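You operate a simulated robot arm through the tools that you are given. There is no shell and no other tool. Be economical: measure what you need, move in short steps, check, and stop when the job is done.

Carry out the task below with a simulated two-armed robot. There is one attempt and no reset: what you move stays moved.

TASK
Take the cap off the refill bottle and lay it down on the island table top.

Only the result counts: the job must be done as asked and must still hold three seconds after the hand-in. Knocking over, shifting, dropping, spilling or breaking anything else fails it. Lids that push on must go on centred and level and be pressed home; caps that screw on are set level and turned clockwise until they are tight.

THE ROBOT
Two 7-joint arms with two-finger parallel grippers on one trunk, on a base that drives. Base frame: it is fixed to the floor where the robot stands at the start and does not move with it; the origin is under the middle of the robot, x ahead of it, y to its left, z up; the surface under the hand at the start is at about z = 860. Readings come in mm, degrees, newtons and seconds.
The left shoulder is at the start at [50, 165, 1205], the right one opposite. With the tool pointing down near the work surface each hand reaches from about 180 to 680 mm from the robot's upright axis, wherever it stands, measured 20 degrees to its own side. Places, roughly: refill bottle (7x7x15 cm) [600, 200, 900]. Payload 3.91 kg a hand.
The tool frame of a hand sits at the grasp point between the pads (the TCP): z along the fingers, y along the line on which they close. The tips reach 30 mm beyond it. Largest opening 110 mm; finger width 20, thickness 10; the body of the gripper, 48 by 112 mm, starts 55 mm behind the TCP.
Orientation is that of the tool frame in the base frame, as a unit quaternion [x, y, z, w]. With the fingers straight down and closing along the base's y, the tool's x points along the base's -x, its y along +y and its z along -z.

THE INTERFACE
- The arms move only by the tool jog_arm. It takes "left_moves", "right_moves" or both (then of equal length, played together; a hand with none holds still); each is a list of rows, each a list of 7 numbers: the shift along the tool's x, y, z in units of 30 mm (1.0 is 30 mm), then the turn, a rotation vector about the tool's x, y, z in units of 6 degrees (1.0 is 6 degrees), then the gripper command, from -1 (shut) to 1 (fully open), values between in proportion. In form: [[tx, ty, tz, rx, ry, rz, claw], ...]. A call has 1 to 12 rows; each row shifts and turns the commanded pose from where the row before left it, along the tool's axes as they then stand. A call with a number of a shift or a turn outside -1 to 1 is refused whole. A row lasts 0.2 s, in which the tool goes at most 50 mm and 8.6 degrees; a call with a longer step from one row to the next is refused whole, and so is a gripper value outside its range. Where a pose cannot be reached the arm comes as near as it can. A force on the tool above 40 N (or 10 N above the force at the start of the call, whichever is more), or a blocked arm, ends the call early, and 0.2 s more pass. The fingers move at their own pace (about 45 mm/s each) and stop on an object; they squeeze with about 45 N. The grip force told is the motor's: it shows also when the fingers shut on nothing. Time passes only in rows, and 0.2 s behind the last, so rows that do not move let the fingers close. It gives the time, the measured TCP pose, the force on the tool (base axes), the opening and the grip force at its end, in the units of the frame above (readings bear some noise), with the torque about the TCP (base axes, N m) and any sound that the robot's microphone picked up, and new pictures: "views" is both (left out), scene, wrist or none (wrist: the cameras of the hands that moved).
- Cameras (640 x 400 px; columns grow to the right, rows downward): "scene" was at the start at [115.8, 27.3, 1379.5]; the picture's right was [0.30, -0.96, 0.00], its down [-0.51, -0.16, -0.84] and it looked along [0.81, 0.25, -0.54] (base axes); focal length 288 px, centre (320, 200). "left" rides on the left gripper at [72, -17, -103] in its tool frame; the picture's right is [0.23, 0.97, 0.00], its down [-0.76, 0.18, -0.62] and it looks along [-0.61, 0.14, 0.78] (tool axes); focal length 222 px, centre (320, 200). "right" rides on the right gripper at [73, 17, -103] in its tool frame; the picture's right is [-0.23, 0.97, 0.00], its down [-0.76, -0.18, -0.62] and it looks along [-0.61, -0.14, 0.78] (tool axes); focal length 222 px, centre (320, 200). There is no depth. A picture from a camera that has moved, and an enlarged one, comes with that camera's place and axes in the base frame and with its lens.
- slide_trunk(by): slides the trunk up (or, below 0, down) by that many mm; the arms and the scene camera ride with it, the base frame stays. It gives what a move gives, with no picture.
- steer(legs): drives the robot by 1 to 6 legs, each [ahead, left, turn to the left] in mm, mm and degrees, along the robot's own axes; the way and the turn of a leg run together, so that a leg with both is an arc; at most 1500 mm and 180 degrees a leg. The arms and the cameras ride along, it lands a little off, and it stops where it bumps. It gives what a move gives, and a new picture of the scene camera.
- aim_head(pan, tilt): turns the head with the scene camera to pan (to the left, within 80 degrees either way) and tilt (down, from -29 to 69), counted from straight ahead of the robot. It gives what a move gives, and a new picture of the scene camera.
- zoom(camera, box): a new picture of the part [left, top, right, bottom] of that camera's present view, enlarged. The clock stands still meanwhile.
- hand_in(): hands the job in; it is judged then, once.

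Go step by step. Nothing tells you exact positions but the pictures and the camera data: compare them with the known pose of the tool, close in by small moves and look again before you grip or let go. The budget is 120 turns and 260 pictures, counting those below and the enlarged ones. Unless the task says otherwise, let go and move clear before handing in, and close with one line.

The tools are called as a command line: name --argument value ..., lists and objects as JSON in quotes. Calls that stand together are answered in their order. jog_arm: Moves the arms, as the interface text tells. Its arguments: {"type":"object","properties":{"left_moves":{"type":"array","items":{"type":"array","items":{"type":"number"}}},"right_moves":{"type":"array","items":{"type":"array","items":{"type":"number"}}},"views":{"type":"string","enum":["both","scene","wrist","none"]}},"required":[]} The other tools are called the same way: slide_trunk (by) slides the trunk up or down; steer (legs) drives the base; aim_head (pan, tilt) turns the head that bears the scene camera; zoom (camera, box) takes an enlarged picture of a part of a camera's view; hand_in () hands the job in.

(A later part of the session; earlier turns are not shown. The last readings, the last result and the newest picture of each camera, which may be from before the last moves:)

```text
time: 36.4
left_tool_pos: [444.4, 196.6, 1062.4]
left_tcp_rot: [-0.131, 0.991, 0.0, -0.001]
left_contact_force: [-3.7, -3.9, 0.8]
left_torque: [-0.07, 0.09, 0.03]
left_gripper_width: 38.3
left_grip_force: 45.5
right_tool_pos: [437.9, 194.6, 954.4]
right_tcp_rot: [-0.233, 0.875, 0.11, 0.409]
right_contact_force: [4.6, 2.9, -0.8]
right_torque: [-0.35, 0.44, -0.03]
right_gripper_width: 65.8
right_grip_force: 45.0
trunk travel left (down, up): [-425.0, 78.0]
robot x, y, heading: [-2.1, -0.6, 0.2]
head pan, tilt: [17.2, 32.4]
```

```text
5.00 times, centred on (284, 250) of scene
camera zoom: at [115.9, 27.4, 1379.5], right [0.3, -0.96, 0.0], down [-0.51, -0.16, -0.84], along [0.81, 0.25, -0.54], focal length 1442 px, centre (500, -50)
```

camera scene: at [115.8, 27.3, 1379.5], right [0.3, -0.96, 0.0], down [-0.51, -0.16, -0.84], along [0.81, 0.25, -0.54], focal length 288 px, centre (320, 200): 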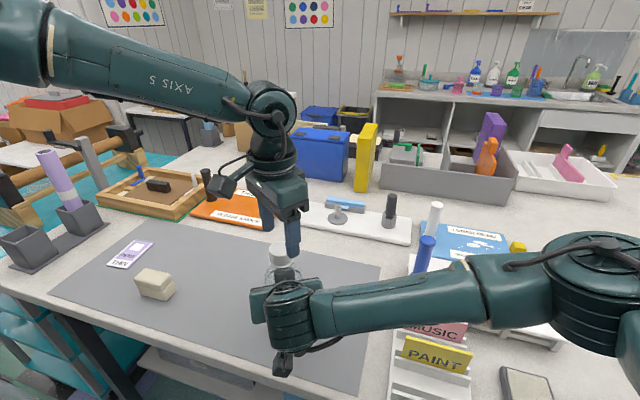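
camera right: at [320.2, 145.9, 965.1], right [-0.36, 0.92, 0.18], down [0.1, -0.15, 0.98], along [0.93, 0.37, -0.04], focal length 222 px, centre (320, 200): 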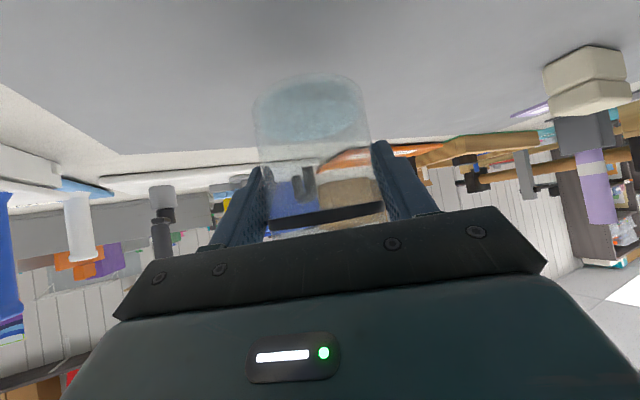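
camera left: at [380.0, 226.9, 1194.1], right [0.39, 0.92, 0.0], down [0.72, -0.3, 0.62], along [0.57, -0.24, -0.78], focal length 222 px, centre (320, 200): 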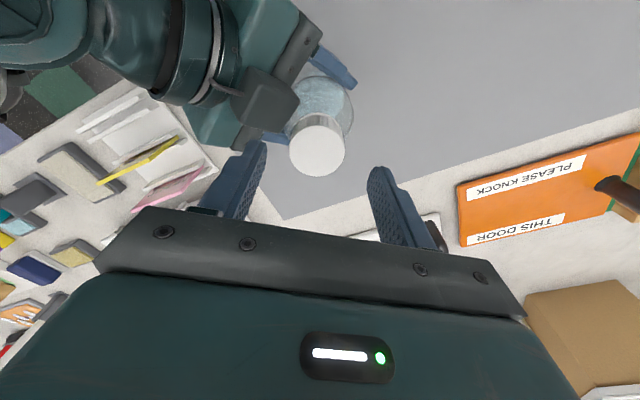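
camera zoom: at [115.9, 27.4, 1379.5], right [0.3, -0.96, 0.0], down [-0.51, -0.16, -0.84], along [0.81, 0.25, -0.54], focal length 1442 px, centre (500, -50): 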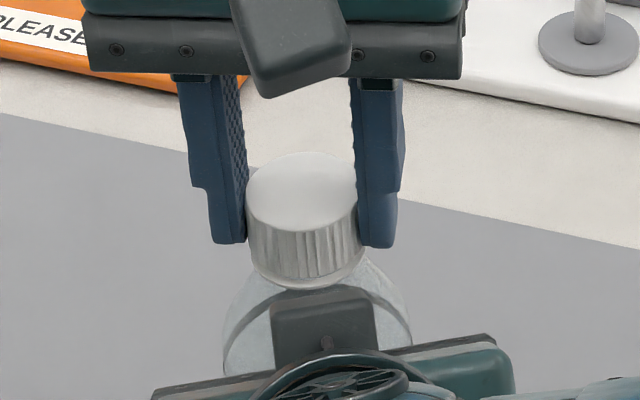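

It turns with little torque. I continue 42° more.

jog_arm --left_moves '[[0, 0, 0, 0, 0, -1, -1], [0, 0, 0, 0, 0, -1, -1], [0, 0, 0, 0, 0, -1, -1], [0, 0, 0, 0, 0, -1, -1], [0, 0, 0, 0, 0, -1, -1], [0, 0, 0, 0, 0, -1, -1], [0, 0, 0, 0, 0, -1, -1], [0, 0, 0, 0, 0, 0, -1]]' --views "none"

zoom --camera "scene" --box '[220, 210, 348, 290]'

```text
time: 38.2
left_tool_pos: [443.4, 197.1, 1060.8]
left_tcp_rot: [-0.478, 0.878, -0.001, 0.0]
left_contact_force: [-5.1, -17.1, 2.6]
left_torque: [-0.77, 0.34, -0.02]
left_gripper_width: 38.2
left_grip_force: 45.0
right_tool_pos: [437.3, 195.7, 954.6]
right_tcp_rot: [-0.236, 0.875, 0.112, 0.408]
right_contact_force: [3.4, 17.9, -3.8]
right_torque: [-1.15, 0.11, 0.1]
right_gripper_width: 65.7
right_grip_force: 45.4
trunk travel left (down, up): [-425.0, 78.0]
robot x, y, heading: [-1.4, -0.4, 0.0]
head pan, tilt: [17.2, 32.4]
```

```text
5.00 times, centred on (284, 250) of scene
camera zoom: at [115.9, 27.4, 1379.5], right [0.3, -0.96, 0.0], down [-0.51, -0.16, -0.84], along [0.81, 0.25, -0.54], focal length 1442 px, centre (500, -50)
```

zoom: 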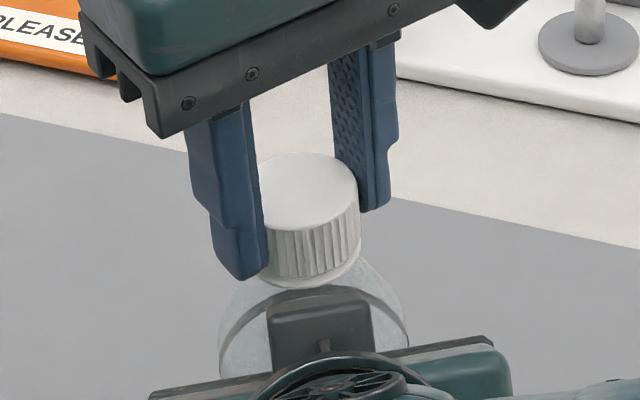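

The cap turns, with a small sideways load from about 2 mm of offset. I open, correct, swing back 72° clockwise and regrip.

jog_arm --left_moves '[[0, 0, 0, 0, 0, 0, -0.02], [0.07, 0, 0, 0, 0, 0, -0.02], [0, 0, 0, 0, 0, 1, -0.02], [0, 0, 0, 0, 0, 1, -0.02], [0, 0, 0, 0, 0, 1, -0.02], [0, 0, 0, 0, 0, 1, -0.02], [0, 0, 0, 0, 0, 1, -0.02], [0, 0, 0, 0, 0, 1, -0.02], [0, 0, 0, 0, 0, 1, -0.02], [0, 0, 0, 0, 0, 1, -0.02], [0, 0, 0, 0, 0, 1, -0.02], [0, 0, 0, 0, 0, 1, -0.02]]' --views "none"

jog_arm --left_moves '[[0, 0, 0, 0, 0, 1, -0.02], [0, 0, 0, 0, 0, 1, -0.02], [0, 0, 0, 0, 0, 0, -0.02]]' --views "none"

zoom --camera "left" --box '[200, 40, 440, 200]'

zoom --camera "scene" --box '[220, 210, 348, 290]'

```text
time: 40.8
left_tool_pos: [442.1, 196.9, 1062.7]
left_tcp_rot: [0.028, 1.0, 0.0, 0.0]
left_contact_force: [0.3, -0.3, 0.3]
left_torque: [-0.04, 0.02, -0.01]
left_gripper_width: 53.9
left_grip_force: 0.1
right_tool_pos: [436.6, 194.6, 954.0]
right_tcp_rot: [-0.233, 0.875, 0.11, 0.409]
right_contact_force: [0.1, 0.8, -0.9]
right_torque: [0.01, -0.01, -0.02]
right_gripper_width: 65.6
right_grip_force: 44.7
trunk travel left (down, up): [-425.0, 78.0]
robot x, y, heading: [-0.8, -0.9, -0.2]
head pan, tilt: [17.2, 32.4]
```

```text
time: 41.6
left_tool_pos: [442.8, 195.8, 1062.4]
left_tcp_rot: [0.132, 0.991, -0.001, -0.001]
left_contact_force: [1.5, 0.8, 0.5]
left_torque: [-0.05, -0.02, 0.03]
left_gripper_width: 53.5
left_grip_force: 0.0
right_tool_pos: [438.0, 193.6, 953.7]
right_tcp_rot: [-0.233, 0.876, 0.11, 0.408]
right_contact_force: [-0.8, -0.2, -2.4]
right_torque: [0.02, -0.13, -0.02]
right_gripper_width: 65.7
right_grip_force: 45.3
trunk travel left (down, up): [-425.0, 78.0]
robot x, y, heading: [-0.8, -2.7, 0.2]
head pan, tilt: [17.2, 32.4]
```

```text
2.50 times, centred on (320, 120) of left
camera zoom: at [368.9, 198.0, 1165.6], right [0.03, 1.0, 0.0], down [0.78, -0.03, 0.62], along [0.62, -0.02, -0.78], focal length 555 px, centre (320, 400)
```

zoom: 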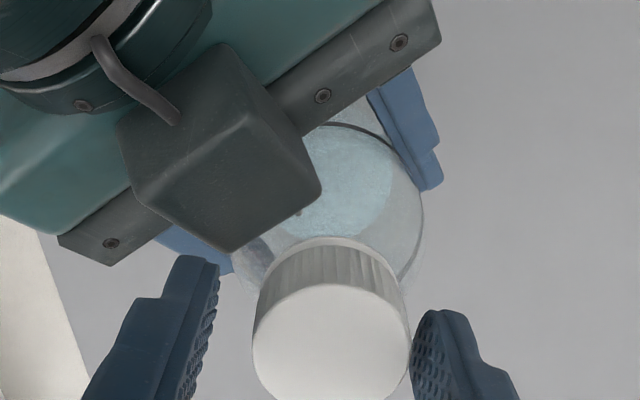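

```text
5.00 times, centred on (284, 250) of scene
camera zoom: at [115.9, 27.4, 1379.5], right [0.3, -0.96, 0.0], down [-0.51, -0.16, -0.84], along [0.81, 0.25, -0.54], focal length 1442 px, centre (500, -50)
```

zoom: 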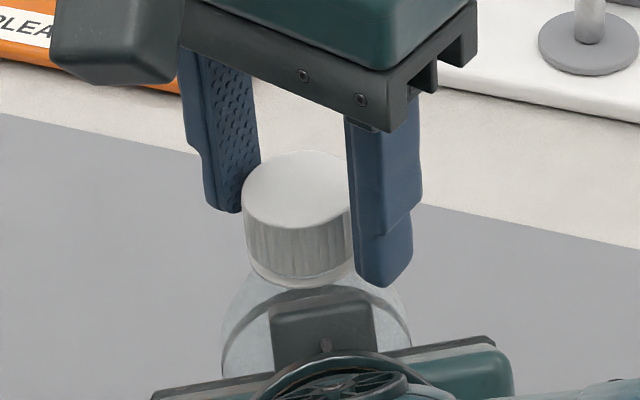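

The cap is about 2 mm toward +y of the gripper middle. I correct, regrip and turn another 72° ccw with a slight lift.

jog_arm --left_moves '[[0, 0.07, 0, 0, 0, 0, -0.02], [0, 0, 0, 0, 0, 0, -0.3], [0, 0, 0, 0, 0, 0, -1], [0, 0, 0, 0, 0, 0, -1], [0, 0, 0, 0, 0, 0, -1]]' --views "none"

jog_arm --left_moves '[[0, 0, -0.003, 0, 0, -1, -1], [0, 0, -0.003, 0, 0, -1, -1], [0, 0, -0.003, 0, 0, -1, -1], [0, 0, -0.003, 0, 0, -1, -1], [0, 0, -0.003, 0, 0, -1, -1], [0, 0, -0.003, 0, 0, -1, -1], [0, 0, -0.003, 0, 0, -1, -1], [0, 0, -0.003, 0, 0, -1, -1], [0, 0, -0.003, 0, 0, -1, -1], [0, 0, -0.003, 0, 0, -1, -1], [0, 0, -0.003, 0, 0, -1, -1], [0, 0, -0.003, 0, 0, -1, -1]]' --views "none"

zoom --camera "scene" --box '[220, 210, 348, 290]'

```text
time: 42.8
left_tool_pos: [442.6, 199.1, 1063.4]
left_tcp_rot: [0.131, 0.991, 0.0, -0.001]
left_contact_force: [7.4, 12.4, 0.3]
left_torque: [0.32, -0.2, 0.07]
left_gripper_width: 38.8
left_grip_force: 45.1
right_tool_pos: [438.2, 193.3, 954.8]
right_tcp_rot: [-0.233, 0.876, 0.109, 0.408]
right_contact_force: [-7.2, -12.3, -0.7]
right_torque: [1.01, -0.59, -0.06]
right_gripper_width: 65.5
right_grip_force: 44.9
trunk travel left (down, up): [-425.0, 78.0]
robot x, y, heading: [-4.5, 2.2, 0.1]
head pan, tilt: [17.2, 32.4]
```

```text
time: 45.4
left_tool_pos: [442.5, 199.5, 1064.1]
left_tcp_rot: [-0.477, 0.879, -0.002, 0.0]
left_contact_force: [3.8, -19.2, 1.5]
left_torque: [-0.6, 0.15, -0.03]
left_gripper_width: 38.8
left_grip_force: 45.1
right_tool_pos: [437.1, 193.8, 955.2]
right_tcp_rot: [-0.236, 0.874, 0.112, 0.409]
right_contact_force: [-3.5, 18.2, -1.7]
right_torque: [-1.43, -0.44, 0.14]
right_gripper_width: 65.6
right_grip_force: 44.6
trunk travel left (down, up): [-425.0, 78.0]
robot x, y, heading: [1.3, 2.0, 0.0]
head pan, tilt: [17.2, 32.4]
```

```text
5.00 times, centred on (284, 250) of scene
camera zoom: at [115.8, 27.4, 1379.5], right [0.3, -0.96, 0.0], down [-0.51, -0.16, -0.84], along [0.81, 0.25, -0.54], focal length 1442 px, centre (500, -50)
```

zoom: 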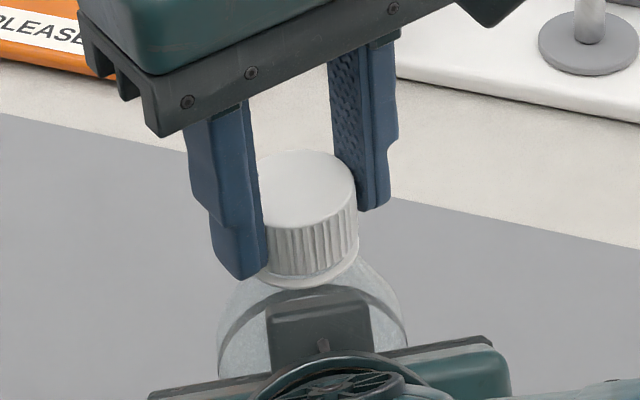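

Turned 144° so far. I release, re-centre slightly and swing back again, then regrip and turn.

jog_arm --left_moves '[[0, 0, 0, 0, 0, 0, -0.02], [0.042, -0.027, 0, 0, 0, 0, -0.02], [0, 0, 0, 0, 0, 1, -0.02], [0, 0, 0, 0, 0, 1, -0.02], [0, 0, 0, 0, 0, 1, -0.02], [0, 0, 0, 0, 0, 1, -0.02], [0, 0, 0, 0, 0, 1, -0.02], [0, 0, 0, 0, 0, 1, -0.02], [0, 0, 0, 0, 0, 1, -0.02], [0, 0, 0, 0, 0, 1, -0.02], [0, 0, 0, 0, 0, 1, -0.02], [0, 0, 0, 0, 0, 1, -0.02]]' --views "none"

jog_arm --left_moves '[[0, 0, 0, 0, 0, 1, -0.02], [0, 0, 0, 0, 0, 1, -0.02], [0, 0, 0, 0, 0, 0, -0.02]]' --views "none"

zoom --camera "left" --box '[200, 40, 440, 200]'

zoom --camera "scene" --box '[220, 210, 348, 290]'

```text
time: 48.0
left_tool_pos: [443.5, 196.7, 1063.3]
left_tcp_rot: [0.027, 1.0, 0.0, -0.001]
left_contact_force: [0.6, -0.2, 0.2]
left_torque: [0.04, -0.01, 0.06]
left_gripper_width: 53.8
left_grip_force: 0.1
right_tool_pos: [438.8, 194.6, 954.2]
right_tcp_rot: [-0.233, 0.876, 0.109, 0.409]
right_contact_force: [-0.1, 0.4, -1.3]
right_torque: [-0.06, -0.04, -0.01]
right_gripper_width: 65.6
right_grip_force: 45.4
trunk travel left (down, up): [-425.0, 78.0]
robot x, y, heading: [2.9, 0.8, -0.1]
head pan, tilt: [17.2, 32.4]
```

```text
time: 48.8
left_tool_pos: [442.8, 197.0, 1063.1]
left_tcp_rot: [0.131, 0.991, 0.0, 0.0]
left_contact_force: [0.3, 0.3, 0.3]
left_torque: [0.01, 0.0, 0.0]
left_gripper_width: 53.9
left_grip_force: 0.1
right_tool_pos: [437.4, 195.2, 953.3]
right_tcp_rot: [-0.234, 0.875, 0.11, 0.409]
right_contact_force: [-0.1, 0.2, -0.5]
right_torque: [0.0, 0.02, 0.0]
right_gripper_width: 65.3
right_grip_force: 44.8
trunk travel left (down, up): [-425.0, 78.0]
robot x, y, heading: [-1.4, -1.7, 0.0]
head pan, tilt: [17.2, 32.4]
```

```text
2.50 times, centred on (320, 120) of left
camera zoom: at [369.1, 198.6, 1166.4], right [0.03, 1.0, 0.0], down [0.78, -0.03, 0.62], along [0.62, -0.02, -0.78], focal length 555 px, centre (320, 400)
```

zoom: 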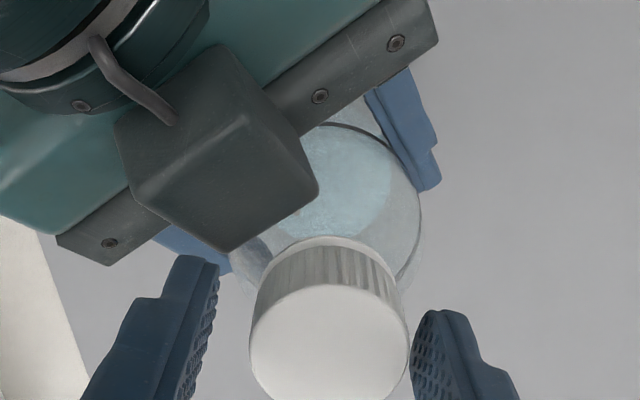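

```text
5.00 times, centred on (284, 250) of scene
camera zoom: at [115.8, 27.4, 1379.5], right [0.3, -0.96, 0.0], down [-0.51, -0.16, -0.84], along [0.81, 0.25, -0.54], focal length 1442 px, centre (500, -50)
```

zoom: 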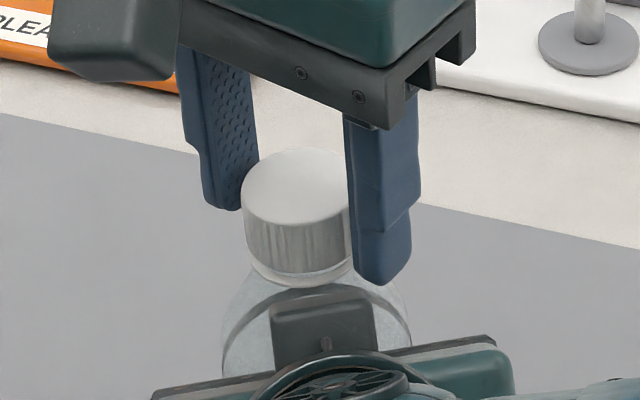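

The cap is visibly rising off the bottle's ring, so the thread is working. I regrip and turn another 72°.

jog_arm --left_moves '[[0, 0.035, 0, 0, 0, 0, -0.02], [0, 0, 0, 0, 0, 0, -0.3], [0, 0, 0, 0, 0, 0, -1], [0, 0, 0, 0, 0, 0, -1], [0, 0, 0, 0, 0, 0, -1]]' --views "none"

jog_arm --left_moves '[[0, 0, -0.003, 0, 0, -1, -1], [0, 0, -0.003, 0, 0, -1, -1], [0, 0, -0.003, 0, 0, -1, -1], [0, 0, -0.003, 0, 0, -1, -1], [0, 0, -0.003, 0, 0, -1, -1], [0, 0, -0.003, 0, 0, -1, -1], [0, 0, -0.003, 0, 0, -1, -1], [0, 0, -0.003, 0, 0, -1, -1], [0, 0, -0.003, 0, 0, -1, -1], [0, 0, -0.003, 0, 0, -1, -1], [0, 0, -0.003, 0, 0, -1, -1], [0, 0, -0.003, 0, 0, -1, -1]]' --views "none"

zoom --camera "scene" --box '[220, 210, 348, 290]'

```text
time: 50.0
left_tool_pos: [443.8, 198.4, 1063.9]
left_tcp_rot: [0.13, 0.992, 0.001, 0.0]
left_contact_force: [6.5, 13.0, -0.9]
left_torque: [0.37, -0.16, 0.02]
left_gripper_width: 38.9
left_grip_force: 45.0
right_tool_pos: [438.8, 193.7, 954.2]
right_tcp_rot: [-0.234, 0.876, 0.11, 0.408]
right_contact_force: [-6.2, -14.6, -1.1]
right_torque: [1.16, -0.52, -0.07]
right_gripper_width: 65.4
right_grip_force: 45.2
trunk travel left (down, up): [-425.0, 78.0]
robot x, y, heading: [2.1, -2.4, -0.0]
head pan, tilt: [17.2, 32.4]
```

```text
time: 52.6
left_tool_pos: [443.8, 197.5, 1063.7]
left_tcp_rot: [-0.477, 0.879, -0.001, -0.001]
left_contact_force: [2.7, -14.4, 0.9]
left_torque: [-0.39, 0.12, 0.01]
left_gripper_width: 38.9
left_grip_force: 44.7
right_tool_pos: [437.3, 195.8, 954.3]
right_tcp_rot: [-0.234, 0.875, 0.11, 0.409]
right_contact_force: [-2.5, 15.0, -0.8]
right_torque: [-1.18, -0.46, 0.13]
right_gripper_width: 65.4
right_grip_force: 45.2
trunk travel left (down, up): [-425.0, 78.0]
robot x, y, heading: [-2.6, -1.1, -0.1]
head pan, tilt: [17.2, 32.4]
```

```text
5.00 times, centred on (284, 250) of scene
camera zoom: at [115.8, 27.4, 1379.5], right [0.3, -0.96, 0.0], down [-0.51, -0.16, -0.84], along [0.81, 0.25, -0.54], focal length 1442 px, centre (500, -50)
```

zoom: 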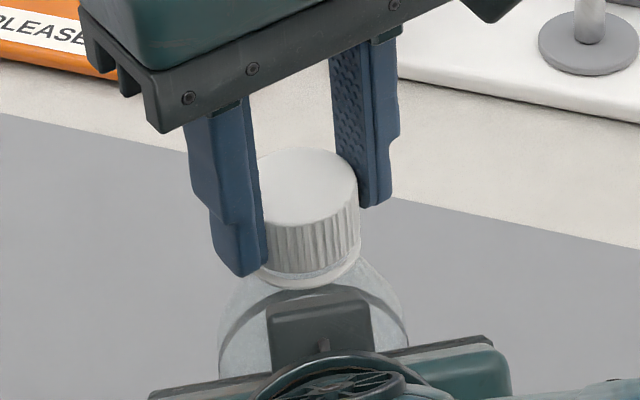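

jog_arm --left_moves '[[0, 0, 0, 0, 0, 0, -0.02], [0.028, -0.018, 0, 0, 0, 0, -0.02], [0, 0, 0, 0, 0, 1, -0.02], [0, 0, 0, 0, 0, 1, -0.02], [0, 0, 0, 0, 0, 1, -0.02], [0, 0, 0, 0, 0, 1, -0.02], [0, 0, 0, 0, 0, 1, -0.02], [0, 0, 0, 0, 0, 1, -0.02], [0, 0, 0, 0, 0, 1, -0.02], [0, 0, 0, 0, 0, 1, -0.02], [0, 0, 0, 0, 0, 1, -0.02], [0, 0, 0, 0, 0, 1, -0.02]]' --views "none"

jog_arm --left_moves '[[0, 0, 0, 0, 0, 1, -0.02], [0, 0, 0, 0, 0, 1, -0.02], [0, 0, 0, 0, 0, 0, -0.02], [0, 0, 0, 0, 0, 0, -0.3], [0, 0, 0, 0, 0, 0, -1], [0, 0, 0, 0, 0, 0, -1], [0, 0, 0, 0, 0, 0, -1]]' --views "none"

jog_arm --left_moves '[[0, 0, -0.003, 0, 0, -1, -1], [0, 0, -0.003, 0, 0, -1, -1], [0, 0, -0.003, 0, 0, -1, -1], [0, 0, -0.003, 0, 0, -1, -1], [0, 0, -0.003, 0, 0, -1, -1], [0, 0, -0.003, 0, 0, -1, -1], [0, 0, -0.003, 0, 0, -1, -1], [0, 0, -0.003, 0, 0, -1, -1], [0, 0, -0.003, 0, 0, -1, -1], [0, 0, -0.003, 0, 0, -1, -1], [0, 0, -0.003, 0, 0, -1, -1], [0, 0, -0.003, 0, 0, -1, -1]]' --views "none"

zoom --camera "scene" --box '[220, 210, 348, 290]'

```text
time: 55.2
left_tool_pos: [442.9, 197.1, 1065.7]
left_tcp_rot: [0.028, 1.0, 0.0, 0.0]
left_contact_force: [-0.5, -0.7, -0.8]
left_torque: [0.01, -0.01, 0.0]
left_gripper_width: 54.0
left_grip_force: 0.2
right_tool_pos: [438.0, 193.2, 954.0]
right_tcp_rot: [-0.234, 0.875, 0.111, 0.409]
right_contact_force: [0.6, 0.1, -1.1]
right_torque: [0.0, 0.01, 0.01]
right_gripper_width: 65.6
right_grip_force: 44.9
trunk travel left (down, up): [-425.0, 78.0]
robot x, y, heading: [0.7, 0.4, 0.1]
head pan, tilt: [17.2, 32.4]
```

```text
time: 56.8
left_tool_pos: [441.9, 198.3, 1064.7]
left_tcp_rot: [0.13, 0.991, 0.001, 0.001]
left_contact_force: [6.4, 14.3, -1.6]
left_torque: [0.5, -0.23, 0.05]
left_gripper_width: 38.6
left_grip_force: 45.0
right_tool_pos: [437.9, 193.5, 954.6]
right_tcp_rot: [-0.232, 0.876, 0.109, 0.409]
right_contact_force: [-6.7, -15.2, 0.3]
right_torque: [1.16, -0.54, -0.11]
right_gripper_width: 65.6
right_grip_force: 45.3
trunk travel left (down, up): [-425.0, 78.0]
robot x, y, heading: [3.8, 1.9, 0.0]
head pan, tilt: [17.2, 32.4]
```

```text
time: 59.4
left_tool_pos: [443.2, 197.2, 1064.9]
left_tcp_rot: [-0.478, 0.879, 0.0, 0.0]
left_contact_force: [0.2, -1.0, -0.7]
left_torque: [-0.03, 0.02, -0.02]
left_gripper_width: 38.3
left_grip_force: 44.6
right_tool_pos: [437.6, 194.5, 954.3]
right_tcp_rot: [-0.234, 0.875, 0.109, 0.409]
right_contact_force: [-0.6, 1.3, -0.6]
right_torque: [-0.14, -0.07, -0.01]
right_gripper_width: 65.5
right_grip_force: 45.0
trunk travel left (down, up): [-425.0, 78.0]
robot x, y, heading: [-2.1, -1.7, 0.2]
head pan, tilt: [17.2, 32.4]
```

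```text
5.00 times, centred on (284, 250) of scene
camera zoom: at [115.9, 27.4, 1379.5], right [0.3, -0.96, 0.0], down [-0.51, -0.16, -0.84], along [0.81, 0.25, -0.54], focal length 1442 px, centre (500, -50)
```

zoom: 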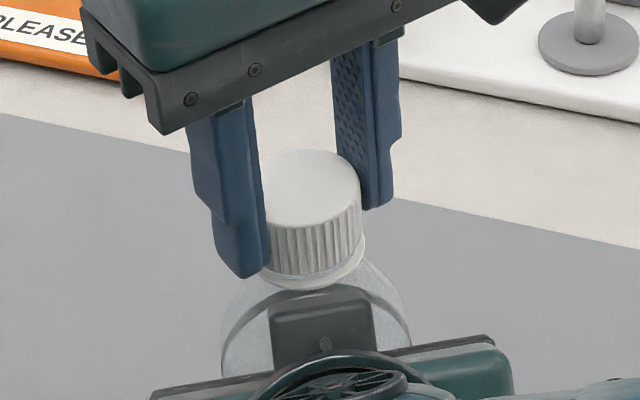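

The side load dropped to nothing, which suggests the cap is free of the thread. I try a gentle lift.

jog_arm --left_moves '[[0, 0, -0.1, 0, 0, 0, -1], [0, 0, -0.1, 0, 0, 0, -1], [0, 0, 0, 0, 0, 0, -1]]' --views "none"

zoom --camera "scene" --box '[220, 210, 348, 290]'

```text
time: 60.2
left_tool_pos: [442.0, 196.8, 1072.1]
left_tcp_rot: [-0.477, 0.879, -0.001, -0.001]
left_contact_force: [1.9, -0.8, -1.9]
left_torque: [0.0, -0.02, -0.03]
left_gripper_width: 38.7
left_grip_force: 44.6
right_tool_pos: [436.4, 194.8, 954.9]
right_tcp_rot: [-0.233, 0.876, 0.11, 0.409]
right_contact_force: [-0.6, 1.7, 1.3]
right_torque: [-0.14, -0.14, 0.01]
right_gripper_width: 65.5
right_grip_force: 44.7
trunk travel left (down, up): [-425.0, 78.0]
robot x, y, heading: [2.1, 0.7, 0.3]
head pan, tilt: [17.2, 32.4]
```

```text
5.00 times, centred on (284, 250) of scene
camera zoom: at [115.9, 27.4, 1379.5], right [0.3, -0.96, 0.0], down [-0.51, -0.16, -0.84], along [0.81, 0.25, -0.54], focal length 1442 px, centre (500, -50)
```

zoom: 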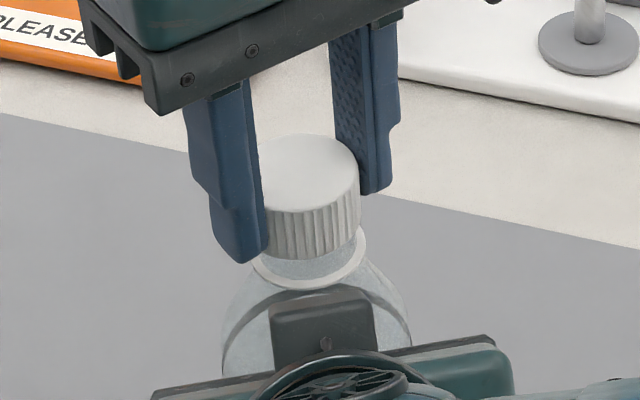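

The cap is off. I lift it clear, carry it left to about [430,330] over the free part of the table, and turn the hand back to neutral.

jog_arm --left_moves '[[0, 0, -0.7, 0, 0, 0, -1], [0, 0, -0.8, 0, 0, 0, -1], [-0.72, 0.55, 0, 0, 0, 0, -1], [-0.72, 0.55, 0, 0, 0, 0, -1], [-0.72, 0.55, 0, 0, 0, 0, -1], [-0.72, 0.55, 0, 0, 0, 0, -1], [-0.72, 0.55, 0, 0, 0, 0, -1], [0, 0, 0, 0, 0, 1, -1], [0, 0, 0, 0, 0, 1, -1], [0, 0, 0, 0, 0, 1, -1], [0, 0, 0, 0, 0, 1, -1], [0, 0, 0, 0, 0, 1, -1]]'

zoom --camera "scene" --box '[180, 140, 340, 260]'

```text
time: 62.8
left_tool_pos: [431.9, 332.6, 1116.1]
left_tcp_rot: [-0.232, 0.973, 0.0, 0.0]
left_contact_force: [0.1, -0.2, -0.3]
left_torque: [-0.01, -0.03, 0.01]
left_gripper_width: 38.5
left_grip_force: 45.8
right_tool_pos: [438.3, 194.3, 953.9]
right_tcp_rot: [-0.234, 0.875, 0.11, 0.409]
right_contact_force: [-0.6, 0.8, -0.5]
right_torque: [0.0, 0.03, 0.01]
right_gripper_width: 65.5
right_grip_force: 44.8
trunk travel left (down, up): [-425.0, 78.0]
robot x, y, heading: [1.6, -0.3, 0.1]
head pan, tilt: [17.2, 32.4]
camera scene: at [115.9, 27.4, 1379.5], right [0.3, -0.96, 0.0], down [-0.51, -0.16, -0.84], along [0.81, 0.25, -0.54], focal length 288 px, centre (320, 200)
camera left: at [377.0, 284.0, 1219.6], right [-0.64, 0.77, 0.0], down [0.6, 0.5, 0.62], along [0.48, 0.4, -0.78], focal length 222 px, centre (320, 200)
```

scene: 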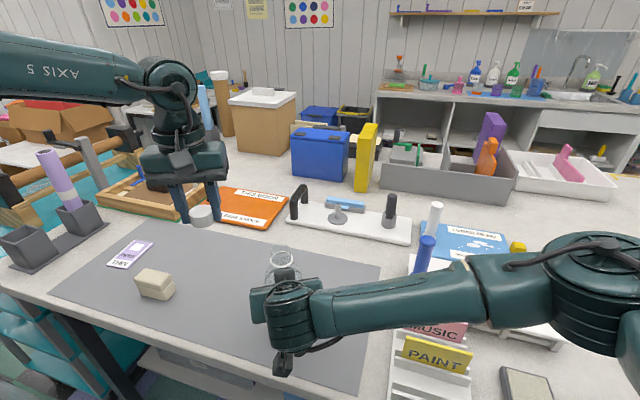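
left: 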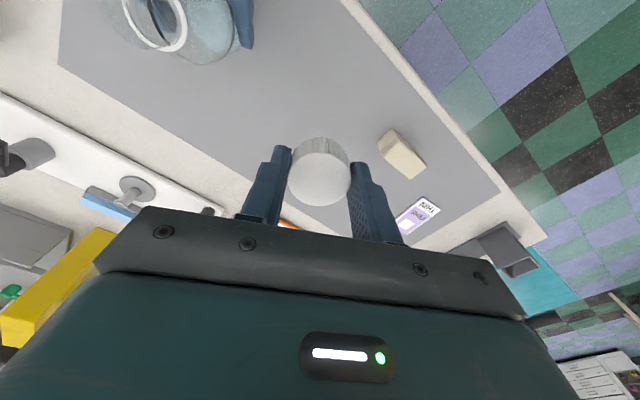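

```text
3.33 times, centred on (260, 200) of scene
camera zoom: at [115.9, 27.4, 1379.5], right [0.3, -0.96, 0.0], down [-0.51, -0.16, -0.84], along [0.81, 0.25, -0.54], focal length 961 px, centre (520, 200)
```

zoom: 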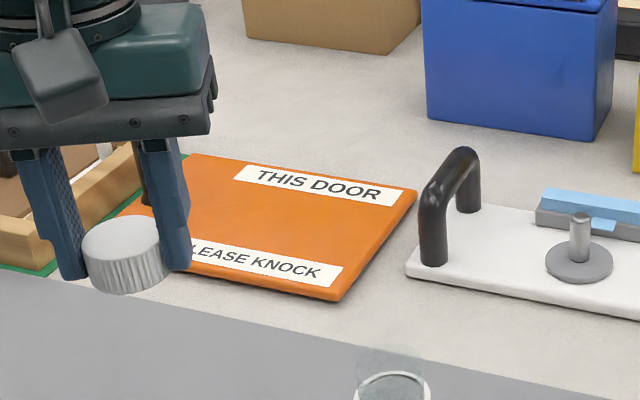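

The cap is held well. First I bring the open bottle back over its original spot with the right hand, keeping it level.

jog_arm --right_moves '[[-0.242, -0.382, 0.288, 0, 0, 0, -1], [-0.242, -0.382, 0.288, 0, 0, 0, -1], [-0.242, -0.382, 0.288, 0, 0, 0, -1], [-0.242, -0.382, 0.288, 0, 0, 0, -1], [-0.242, -0.382, 0.288, 0, 0, 0, -1], [-0.242, -0.382, 0.288, 0, 0, 0, -1], [-0.242, -0.382, 0.288, 0, 0, 0, -1], [-0.242, -0.382, 0.288, 0, 0, 0, -1], [-0.242, -0.382, 0.288, 0, 0, 0, -1], [-0.242, -0.382, 0.288, 0, 0, 0, -1], [0.51, 0, 0.43, 0, 0, 0, -1], [0, 0, 0, 0, 0, 0, -1]]'

zoom --camera "scene" --box '[260, 180, 420, 280]'

```text
time: 65.4
left_tool_pos: [432.8, 334.2, 1116.1]
left_tcp_rot: [-0.234, 0.972, 0.0, 0.0]
left_contact_force: [0.2, 0.1, -0.7]
left_torque: [0.0, 0.01, -0.03]
left_gripper_width: 38.4
left_grip_force: 44.8
right_tool_pos: [592.2, 150.9, 935.3]
right_tcp_rot: [-0.233, 0.875, 0.11, 0.41]
right_contact_force: [0.2, 0.6, -0.7]
right_torque: [0.0, 0.02, -0.02]
right_gripper_width: 65.4
right_grip_force: 44.7
trunk travel left (down, up): [-425.0, 78.0]
robot x, y, heading: [4.8, -1.5, 0.3]
head pan, tilt: [17.2, 32.4]
camera scene: at [115.8, 27.3, 1379.5], right [0.3, -0.96, 0.0], down [-0.51, -0.16, -0.84], along [0.81, 0.25, -0.54], focal length 288 px, centre (320, 200)
camera right: at [475.4, 101.9, 946.3], right [-0.36, 0.92, 0.18], down [0.1, -0.15, 0.98], along [0.93, 0.37, -0.04], focal length 222 px, centre (320, 200)
```

scene: 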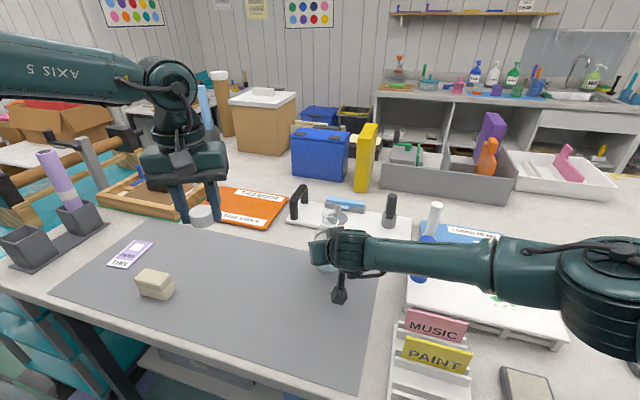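
right: 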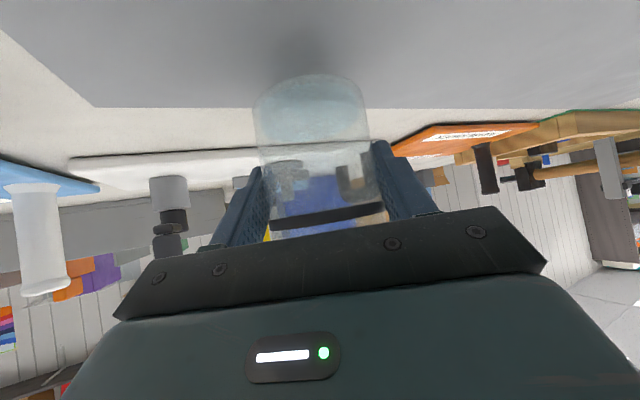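

```text
4.00 times, centred on (340, 230) of scene
camera zoom: at [115.8, 27.3, 1379.5], right [0.3, -0.96, 0.0], down [-0.51, -0.16, -0.84], along [0.81, 0.25, -0.54], focal length 1154 px, centre (240, 80)
```

zoom: 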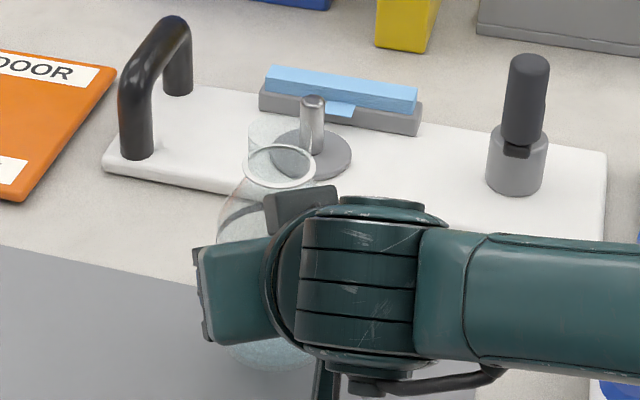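

The bottle is about 19 mm above its spot. I lower it in small steps, watching the force.

jog_arm --right_moves '[[0.128, 0, 0.107, 0, 0, 0, -1], [0.128, 0, 0.107, 0, 0, 0, -1], [0.128, 0, 0.107, 0, 0, 0, -1], [0.04, 0, 0.034, 0, 0, 0, -1], [0.04, 0, 0.034, 0, 0, 0, -1], [0, 0, 0, 0, 0, 0, -1]]' --views "wrist"

```text
time: 66.8
left_tool_pos: [432.8, 332.3, 1115.1]
left_tcp_rot: [-0.234, 0.972, -0.001, 0.0]
left_contact_force: [-1.2, 0.2, 0.2]
left_torque: [-0.01, 0.03, 0.0]
left_gripper_width: 38.6
left_grip_force: 45.3
right_tool_pos: [593.4, 151.8, 917.7]
right_tcp_rot: [-0.233, 0.875, 0.109, 0.409]
right_contact_force: [-0.4, 0.3, -0.6]
right_torque: [0.01, -0.01, 0.01]
right_gripper_width: 65.7
right_grip_force: 44.9
trunk travel left (down, up): [-425.0, 78.0]
robot x, y, heading: [3.6, 1.5, 0.0]
head pan, tilt: [17.2, 32.4]
camera right: at [475.4, 103.0, 928.3], right [-0.36, 0.92, 0.18], down [0.1, -0.15, 0.98], along [0.93, 0.37, -0.04], focal length 222 px, centre (320, 200)
```

right: 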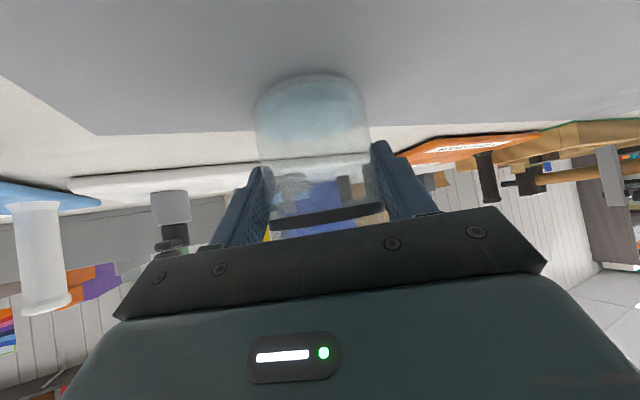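

jog_arm --right_moves '[[0.018, 0, 0.015, 0, 0, 0, -1], [0.018, 0, 0.015, 0, 0, 0, -1], [0.018, 0, 0.015, 0, 0, 0, -1], [0, 0, 0, 0, 0, 0, -1]]' --views "none"

```text
time: 67.8
left_tool_pos: [432.0, 333.6, 1115.7]
left_tcp_rot: [-0.234, 0.972, 0.0, 0.0]
left_contact_force: [0.5, -0.3, 0.5]
left_torque: [0.0, 0.01, -0.01]
left_gripper_width: 38.5
left_grip_force: 45.1
right_tool_pos: [592.2, 152.0, 916.7]
right_tcp_rot: [-0.233, 0.875, 0.11, 0.41]
right_contact_force: [1.3, -1.0, 2.3]
right_torque: [-0.1, -0.01, 0.02]
right_gripper_width: 65.6
right_grip_force: 44.7
trunk travel left (down, up): [-425.0, 78.0]
robot x, y, heading: [1.0, 0.5, -0.2]
head pan, tilt: [17.2, 32.4]
```

Contact is beginning. I press about 0.6 mm more, then open the right gripper slowly.

jog_arm --right_moves '[[0.014, 0, 0.012, 0, 0, 0, -1], [0, 0, 0, 0, 0, 0, -1]]' --views "none"

jog_arm --right_moves '[[0, 0, 0, 0, 0, 0, 0.22], [0, 0, 0, 0, 0, 0, 0.26], [0, 0, 0, 0, 0, 0, 0.32], [0, 0, 0, 0, 0, 0, 0.5], [0, 0, 0, 0, 0, 0, 0.8], [0, 0, 0, 0, 0, 0, 1], [0, 0, 0, 0, 0, 0, 1]]'

zoom --camera "scene" --box '[260, 180, 420, 280]'

```text
time: 68.4
left_tool_pos: [432.7, 332.9, 1116.4]
left_tcp_rot: [-0.234, 0.972, 0.0, 0.0]
left_contact_force: [0.1, 0.0, -0.1]
left_torque: [-0.02, 0.01, 0.0]
left_gripper_width: 38.5
left_grip_force: 44.9
right_tool_pos: [592.2, 152.2, 917.2]
right_tcp_rot: [-0.234, 0.875, 0.11, 0.409]
right_contact_force: [0.6, 0.4, 7.3]
right_torque: [-0.23, 0.07, 0.01]
right_gripper_width: 65.6
right_grip_force: 45.4
trunk travel left (down, up): [-425.0, 78.0]
robot x, y, heading: [-0.7, -0.7, 0.0]
head pan, tilt: [17.2, 32.4]
```

```text
time: 70.0
left_tool_pos: [434.1, 332.5, 1115.9]
left_tcp_rot: [-0.232, 0.973, 0.0, 0.0]
left_contact_force: [-0.6, 0.1, 0.5]
left_torque: [0.0, -0.03, -0.01]
left_gripper_width: 38.2
left_grip_force: 45.2
right_tool_pos: [591.9, 151.6, 916.1]
right_tcp_rot: [-0.233, 0.875, 0.11, 0.41]
right_contact_force: [0.0, 0.2, -0.3]
right_torque: [-0.04, -0.01, -0.05]
right_gripper_width: 110.1
right_grip_force: 0.1
trunk travel left (down, up): [-425.0, 78.0]
robot x, y, heading: [-1.2, 0.5, -0.1]
head pan, tilt: [17.2, 32.4]
camera scene: at [115.8, 27.3, 1379.5], right [0.3, -0.96, 0.0], down [-0.51, -0.16, -0.84], along [0.81, 0.25, -0.54], focal length 288 px, centre (320, 200)
camera right: at [475.5, 103.5, 925.8], right [-0.36, 0.92, 0.18], down [0.1, -0.15, 0.98], along [0.93, 0.37, -0.04], focal length 222 px, centre (320, 200)
```

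scene: 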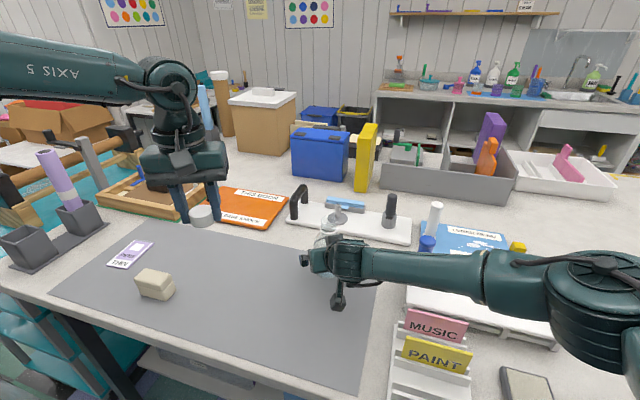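
right: 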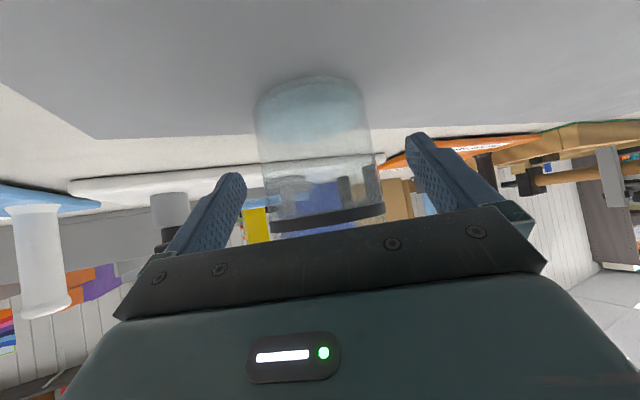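

```text
4.00 times, centred on (340, 230) of scene
camera zoom: at [115.8, 27.3, 1379.5], right [0.3, -0.96, 0.0], down [-0.51, -0.16, -0.84], along [0.81, 0.25, -0.54], focal length 1154 px, centre (240, 80)
```

zoom: 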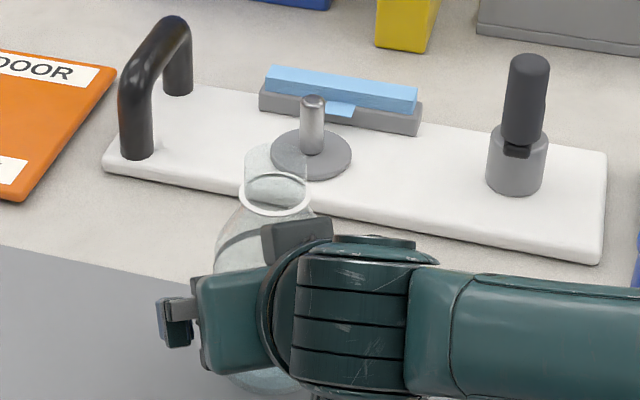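

Bottle stands on its original spot, open. I back the right hand straight out along its approach line.

jog_arm --right_moves '[[0, 0, -0.5, 0, 0, 0, 1], [0, 0, -0.8, 0, 0, 0, 1], [0, 0, -0.9, 0, 0, 0, 1], [0, 0, -1, 0, 0, 0, 1], [0, 0, -1, 0, 0, 0, 1], [0, 0, -1, 0, 0, 0, 1], [0, 0, -1, 0, 0, 0, 1], [0, -0.4, -1, 0, 0, 0, 1], [0, -0.4, -1, 0, 0, 0, 1]]' --views "scene"

zoom --camera "scene" --box '[280, 190, 380, 290]'

```text
time: 72.0
left_tool_pos: [432.5, 331.8, 1116.4]
left_tcp_rot: [-0.234, 0.972, 0.0, 0.0]
left_contact_force: [0.3, 0.2, -1.0]
left_torque: [0.0, 0.03, -0.04]
left_gripper_width: 38.3
left_grip_force: 44.8
right_tool_pos: [437.8, 37.5, 1074.1]
right_tcp_rot: [-0.234, 0.875, 0.11, 0.408]
right_contact_force: [0.1, 0.4, -0.4]
right_torque: [0.04, -0.01, 0.01]
right_gripper_width: 109.8
right_grip_force: 0.0
trunk travel left (down, up): [-425.0, 78.0]
robot x, y, heading: [2.5, 1.9, 0.2]
head pan, tilt: [17.2, 32.4]
camera scene: at [115.4, 27.0, 1379.5], right [0.3, -0.96, 0.0], down [-0.51, -0.16, -0.84], along [0.81, 0.25, -0.54], focal length 288 px, centre (320, 200)
```

scene: 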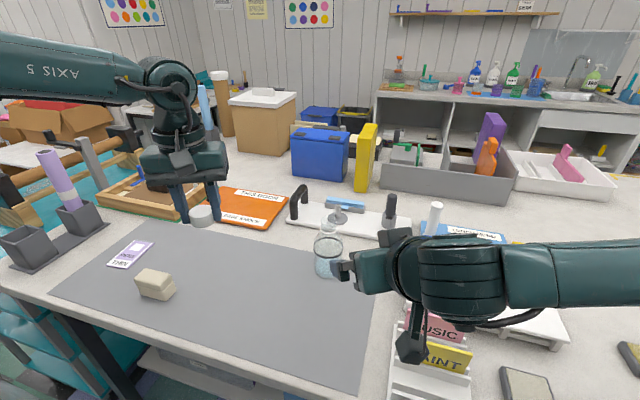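

```text
4.00 times, centred on (330, 240) of scene
camera zoom: at [115.4, 27.0, 1379.5], right [0.3, -0.96, 0.0], down [-0.51, -0.16, -0.84], along [0.81, 0.25, -0.54], focal length 1154 px, centre (280, 40)
```

zoom: 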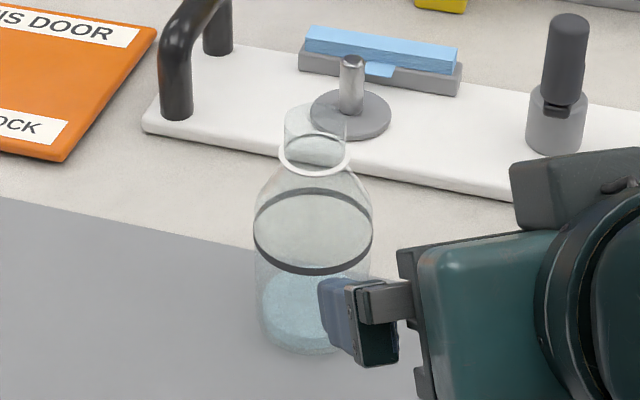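

The bottle is upright at its spot. Now I lower the cap with the left hand to just above the table.

jog_arm --left_moves '[[0, 0, 1, 0, 0, 0, -1], [0, 0, 1, 0, 0, 0, -1], [0, 0, 1, 0, 0, 0, -1], [0, 0, 1, 0, 0, 0, -1], [0, 0, 1, 0, 0, 0, -1], [0, 0, 1, 0, 0, 0, -1], [0, 0, 0.5, 0, 0, 0, -1], [0, 0, 0, 0, 0, 0, -1]]'

zoom --camera "scene" --box '[150, 210, 310, 310]'

```text
time: 73.8
left_tool_pos: [433.9, 331.8, 922.7]
left_tcp_rot: [-0.234, 0.972, 0.0, 0.0]
left_contact_force: [-0.6, -1.1, -0.5]
left_torque: [0.02, -0.02, 0.02]
left_gripper_width: 38.4
left_grip_force: 45.7
right_tool_pos: [438.0, 38.8, 1074.2]
right_tcp_rot: [-0.233, 0.876, 0.109, 0.409]
right_contact_force: [0.2, 0.5, -0.4]
right_torque: [0.01, 0.02, 0.0]
right_gripper_width: 110.0
right_grip_force: 0.0
trunk travel left (down, up): [-425.0, 78.0]
robot x, y, heading: [0.7, -0.8, 0.0]
head pan, tilt: [17.2, 32.4]
camera scene: at [115.8, 27.3, 1379.5], right [0.3, -0.96, 0.0], down [-0.51, -0.16, -0.84], along [0.81, 0.25, -0.54], focal length 288 px, centre (320, 200)
camera left: at [377.0, 282.7, 1025.8], right [-0.64, 0.76, 0.0], down [0.6, 0.5, 0.62], along [0.48, 0.4, -0.78], focal length 222 px, centre (320, 200)
```

scene: 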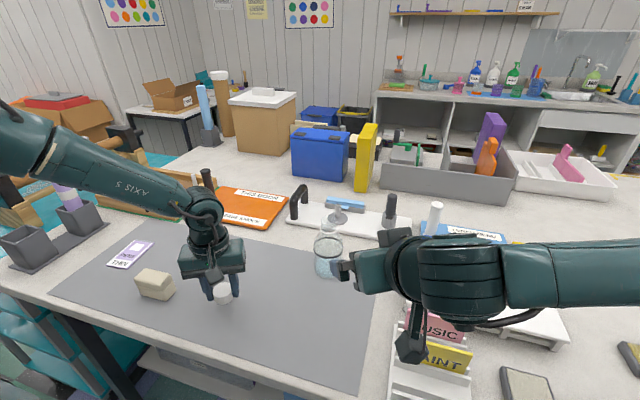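
left: 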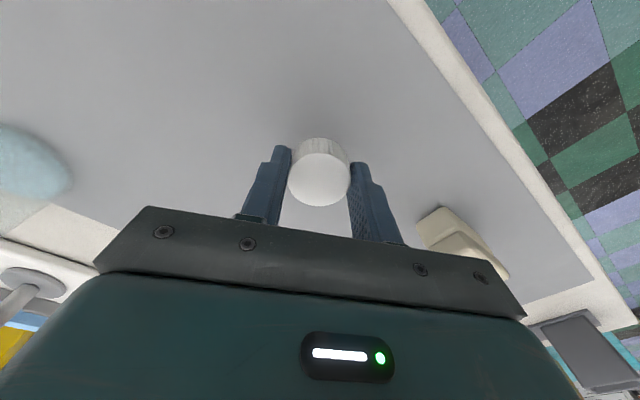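

```text
4.00 times, centred on (230, 260) of scene
camera zoom: at [115.8, 27.3, 1379.5], right [0.3, -0.96, 0.0], down [-0.51, -0.16, -0.84], along [0.81, 0.25, -0.54], focal length 1154 px, centre (680, -40)
```

zoom: 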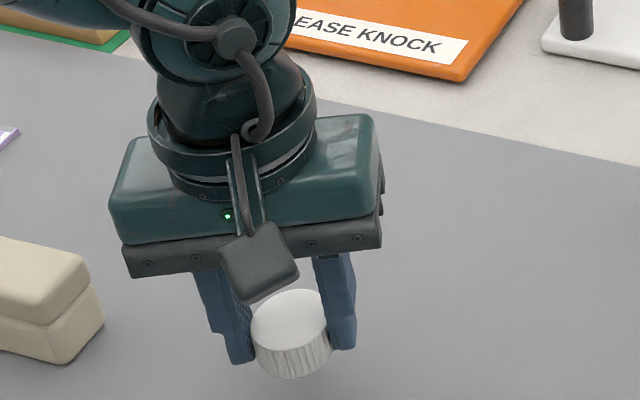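

jog_arm --left_moves '[[0, 0, 0.15, 0, 0, 0, -1], [0, 0, 0.15, 0, 0, 0, -1], [0, 0, 0.1, 0, 0, 0, -1], [0, 0, 0.1, 0, 0, 0, -1], [0, 0, 0.1, 0, 0, 0, -1], [0, 0, 0, 0, 0, 0, -1]]' --views "none"

zoom --camera "scene" --box '[150, 230, 310, 330]'

```text
time: 75.2
left_tool_pos: [433.5, 332.3, 904.1]
left_tcp_rot: [-0.233, 0.972, 0.0, 0.0]
left_contact_force: [-0.7, -0.2, 0.3]
left_torque: [0.0, -0.03, -0.01]
left_gripper_width: 38.4
left_grip_force: 45.0
right_tool_pos: [439.0, 39.8, 1073.4]
right_tcp_rot: [-0.233, 0.875, 0.11, 0.409]
right_contact_force: [0.5, -0.5, 0.1]
right_torque: [0.02, 0.0, -0.02]
right_gripper_width: 110.1
right_grip_force: 0.1
trunk travel left (down, up): [-425.0, 78.0]
robot x, y, heading: [-2.1, -1.2, -0.1]
head pan, tilt: [17.2, 32.4]
```

```text
4.00 times, centred on (230, 280) of scene
camera zoom: at [115.8, 27.3, 1379.5], right [0.3, -0.96, 0.0], down [-0.51, -0.16, -0.84], along [0.81, 0.25, -0.54], focal length 1154 px, centre (680, -120)
```

zoom: 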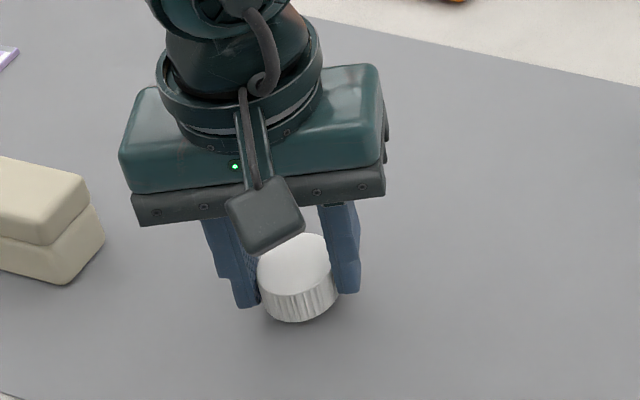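

jog_arm --left_moves '[[0, 0, 0.06, 0, 0, 0, -1], [0, 0, 0.06, 0, 0, 0, -1], [0, 0, 0.06, 0, 0, 0, -1], [0, 0, 0, 0, 0, 0, -1]]' --views "none"

```text
time: 76.2
left_tool_pos: [433.0, 331.5, 898.4]
left_tcp_rot: [-0.233, 0.973, 0.0, 0.0]
left_contact_force: [0.0, 0.7, -0.6]
left_torque: [-0.01, -0.01, 0.02]
left_gripper_width: 38.3
left_grip_force: 45.6
right_tool_pos: [437.5, 39.0, 1073.8]
right_tcp_rot: [-0.234, 0.875, 0.11, 0.409]
right_contact_force: [0.6, -1.3, 0.3]
right_torque: [-0.02, 0.01, -0.02]
right_gripper_width: 110.0
right_grip_force: 0.0
trunk travel left (down, up): [-425.0, 78.0]
robot x, y, heading: [1.7, -0.6, 0.0]
head pan, tilt: [17.2, 32.4]
```

jog_arm --left_moves '[[0, 0, 0.04, 0, 0, 0, -1], [0, 0, 0.04, 0, 0, 0, -1], [0, 0, 0, 0, 0, 0, -1]]' --views "none"

zoom --camera "scene" --box '[180, 250, 276, 310]'

```text
time: 77.0
left_tool_pos: [431.8, 332.4, 895.3]
left_tcp_rot: [-0.233, 0.973, 0.001, 0.0]
left_contact_force: [-0.6, 0.7, -0.1]
left_torque: [-0.01, -0.04, 0.02]
left_gripper_width: 38.3
left_grip_force: 45.5
right_tool_pos: [437.7, 38.5, 1072.2]
right_tcp_rot: [-0.233, 0.875, 0.109, 0.409]
right_contact_force: [-0.9, 0.2, -0.1]
right_torque: [0.0, -0.04, -0.01]
right_gripper_width: 110.0
right_grip_force: 0.0
trunk travel left (down, up): [-425.0, 78.0]
robot x, y, heading: [3.9, -1.4, 0.1]
head pan, tilt: [17.2, 32.4]
```

```text
6.67 times, centred on (228, 280) of scene
camera zoom: at [115.8, 27.3, 1379.5], right [0.3, -0.96, 0.0], down [-0.51, -0.16, -0.84], along [0.81, 0.25, -0.54], focal length 1922 px, centre (933, -333)
```

zoom: 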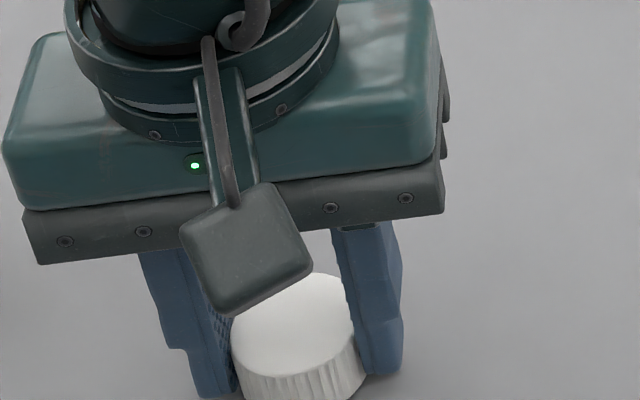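

Still no contact, so I lower in 0.6–0.9 mm steps.

jog_arm --left_moves '[[0, 0, 0.03, 0, 0, 0, -1], [0, 0, 0.03, 0, 0, 0, -1], [0, 0, 0, 0, 0, 0, -1]]' --views "none"

zoom --camera "scene" --box '[180, 265, 276, 325]'

```text
time: 77.8
left_tool_pos: [432.1, 331.6, 893.1]
left_tcp_rot: [-0.233, 0.972, 0.0, -0.001]
left_contact_force: [-0.6, -0.1, 2.4]
left_torque: [0.03, -0.01, 0.01]
left_gripper_width: 38.4
left_grip_force: 44.9
right_tool_pos: [439.5, 37.6, 1073.9]
right_tcp_rot: [-0.232, 0.875, 0.109, 0.41]
right_contact_force: [-0.6, 0.6, -0.1]
right_torque: [-0.01, 0.03, -0.02]
right_gripper_width: 110.1
right_grip_force: 0.1
trunk travel left (down, up): [-425.0, 78.0]
robot x, y, heading: [-4.0, 3.4, 0.0]
head pan, tilt: [17.2, 32.4]
```

```text
6.67 times, centred on (228, 295) of scene
camera zoom: at [115.5, 27.2, 1379.5], right [0.3, -0.96, 0.0], down [-0.51, -0.16, -0.84], along [0.81, 0.25, -0.54], focal length 1922 px, centre (933, -433)
```

zoom: 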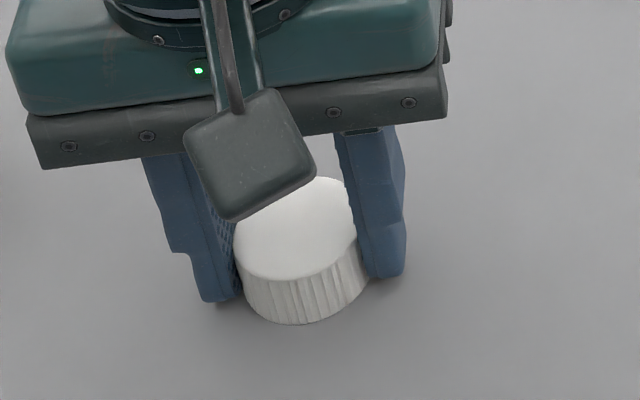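

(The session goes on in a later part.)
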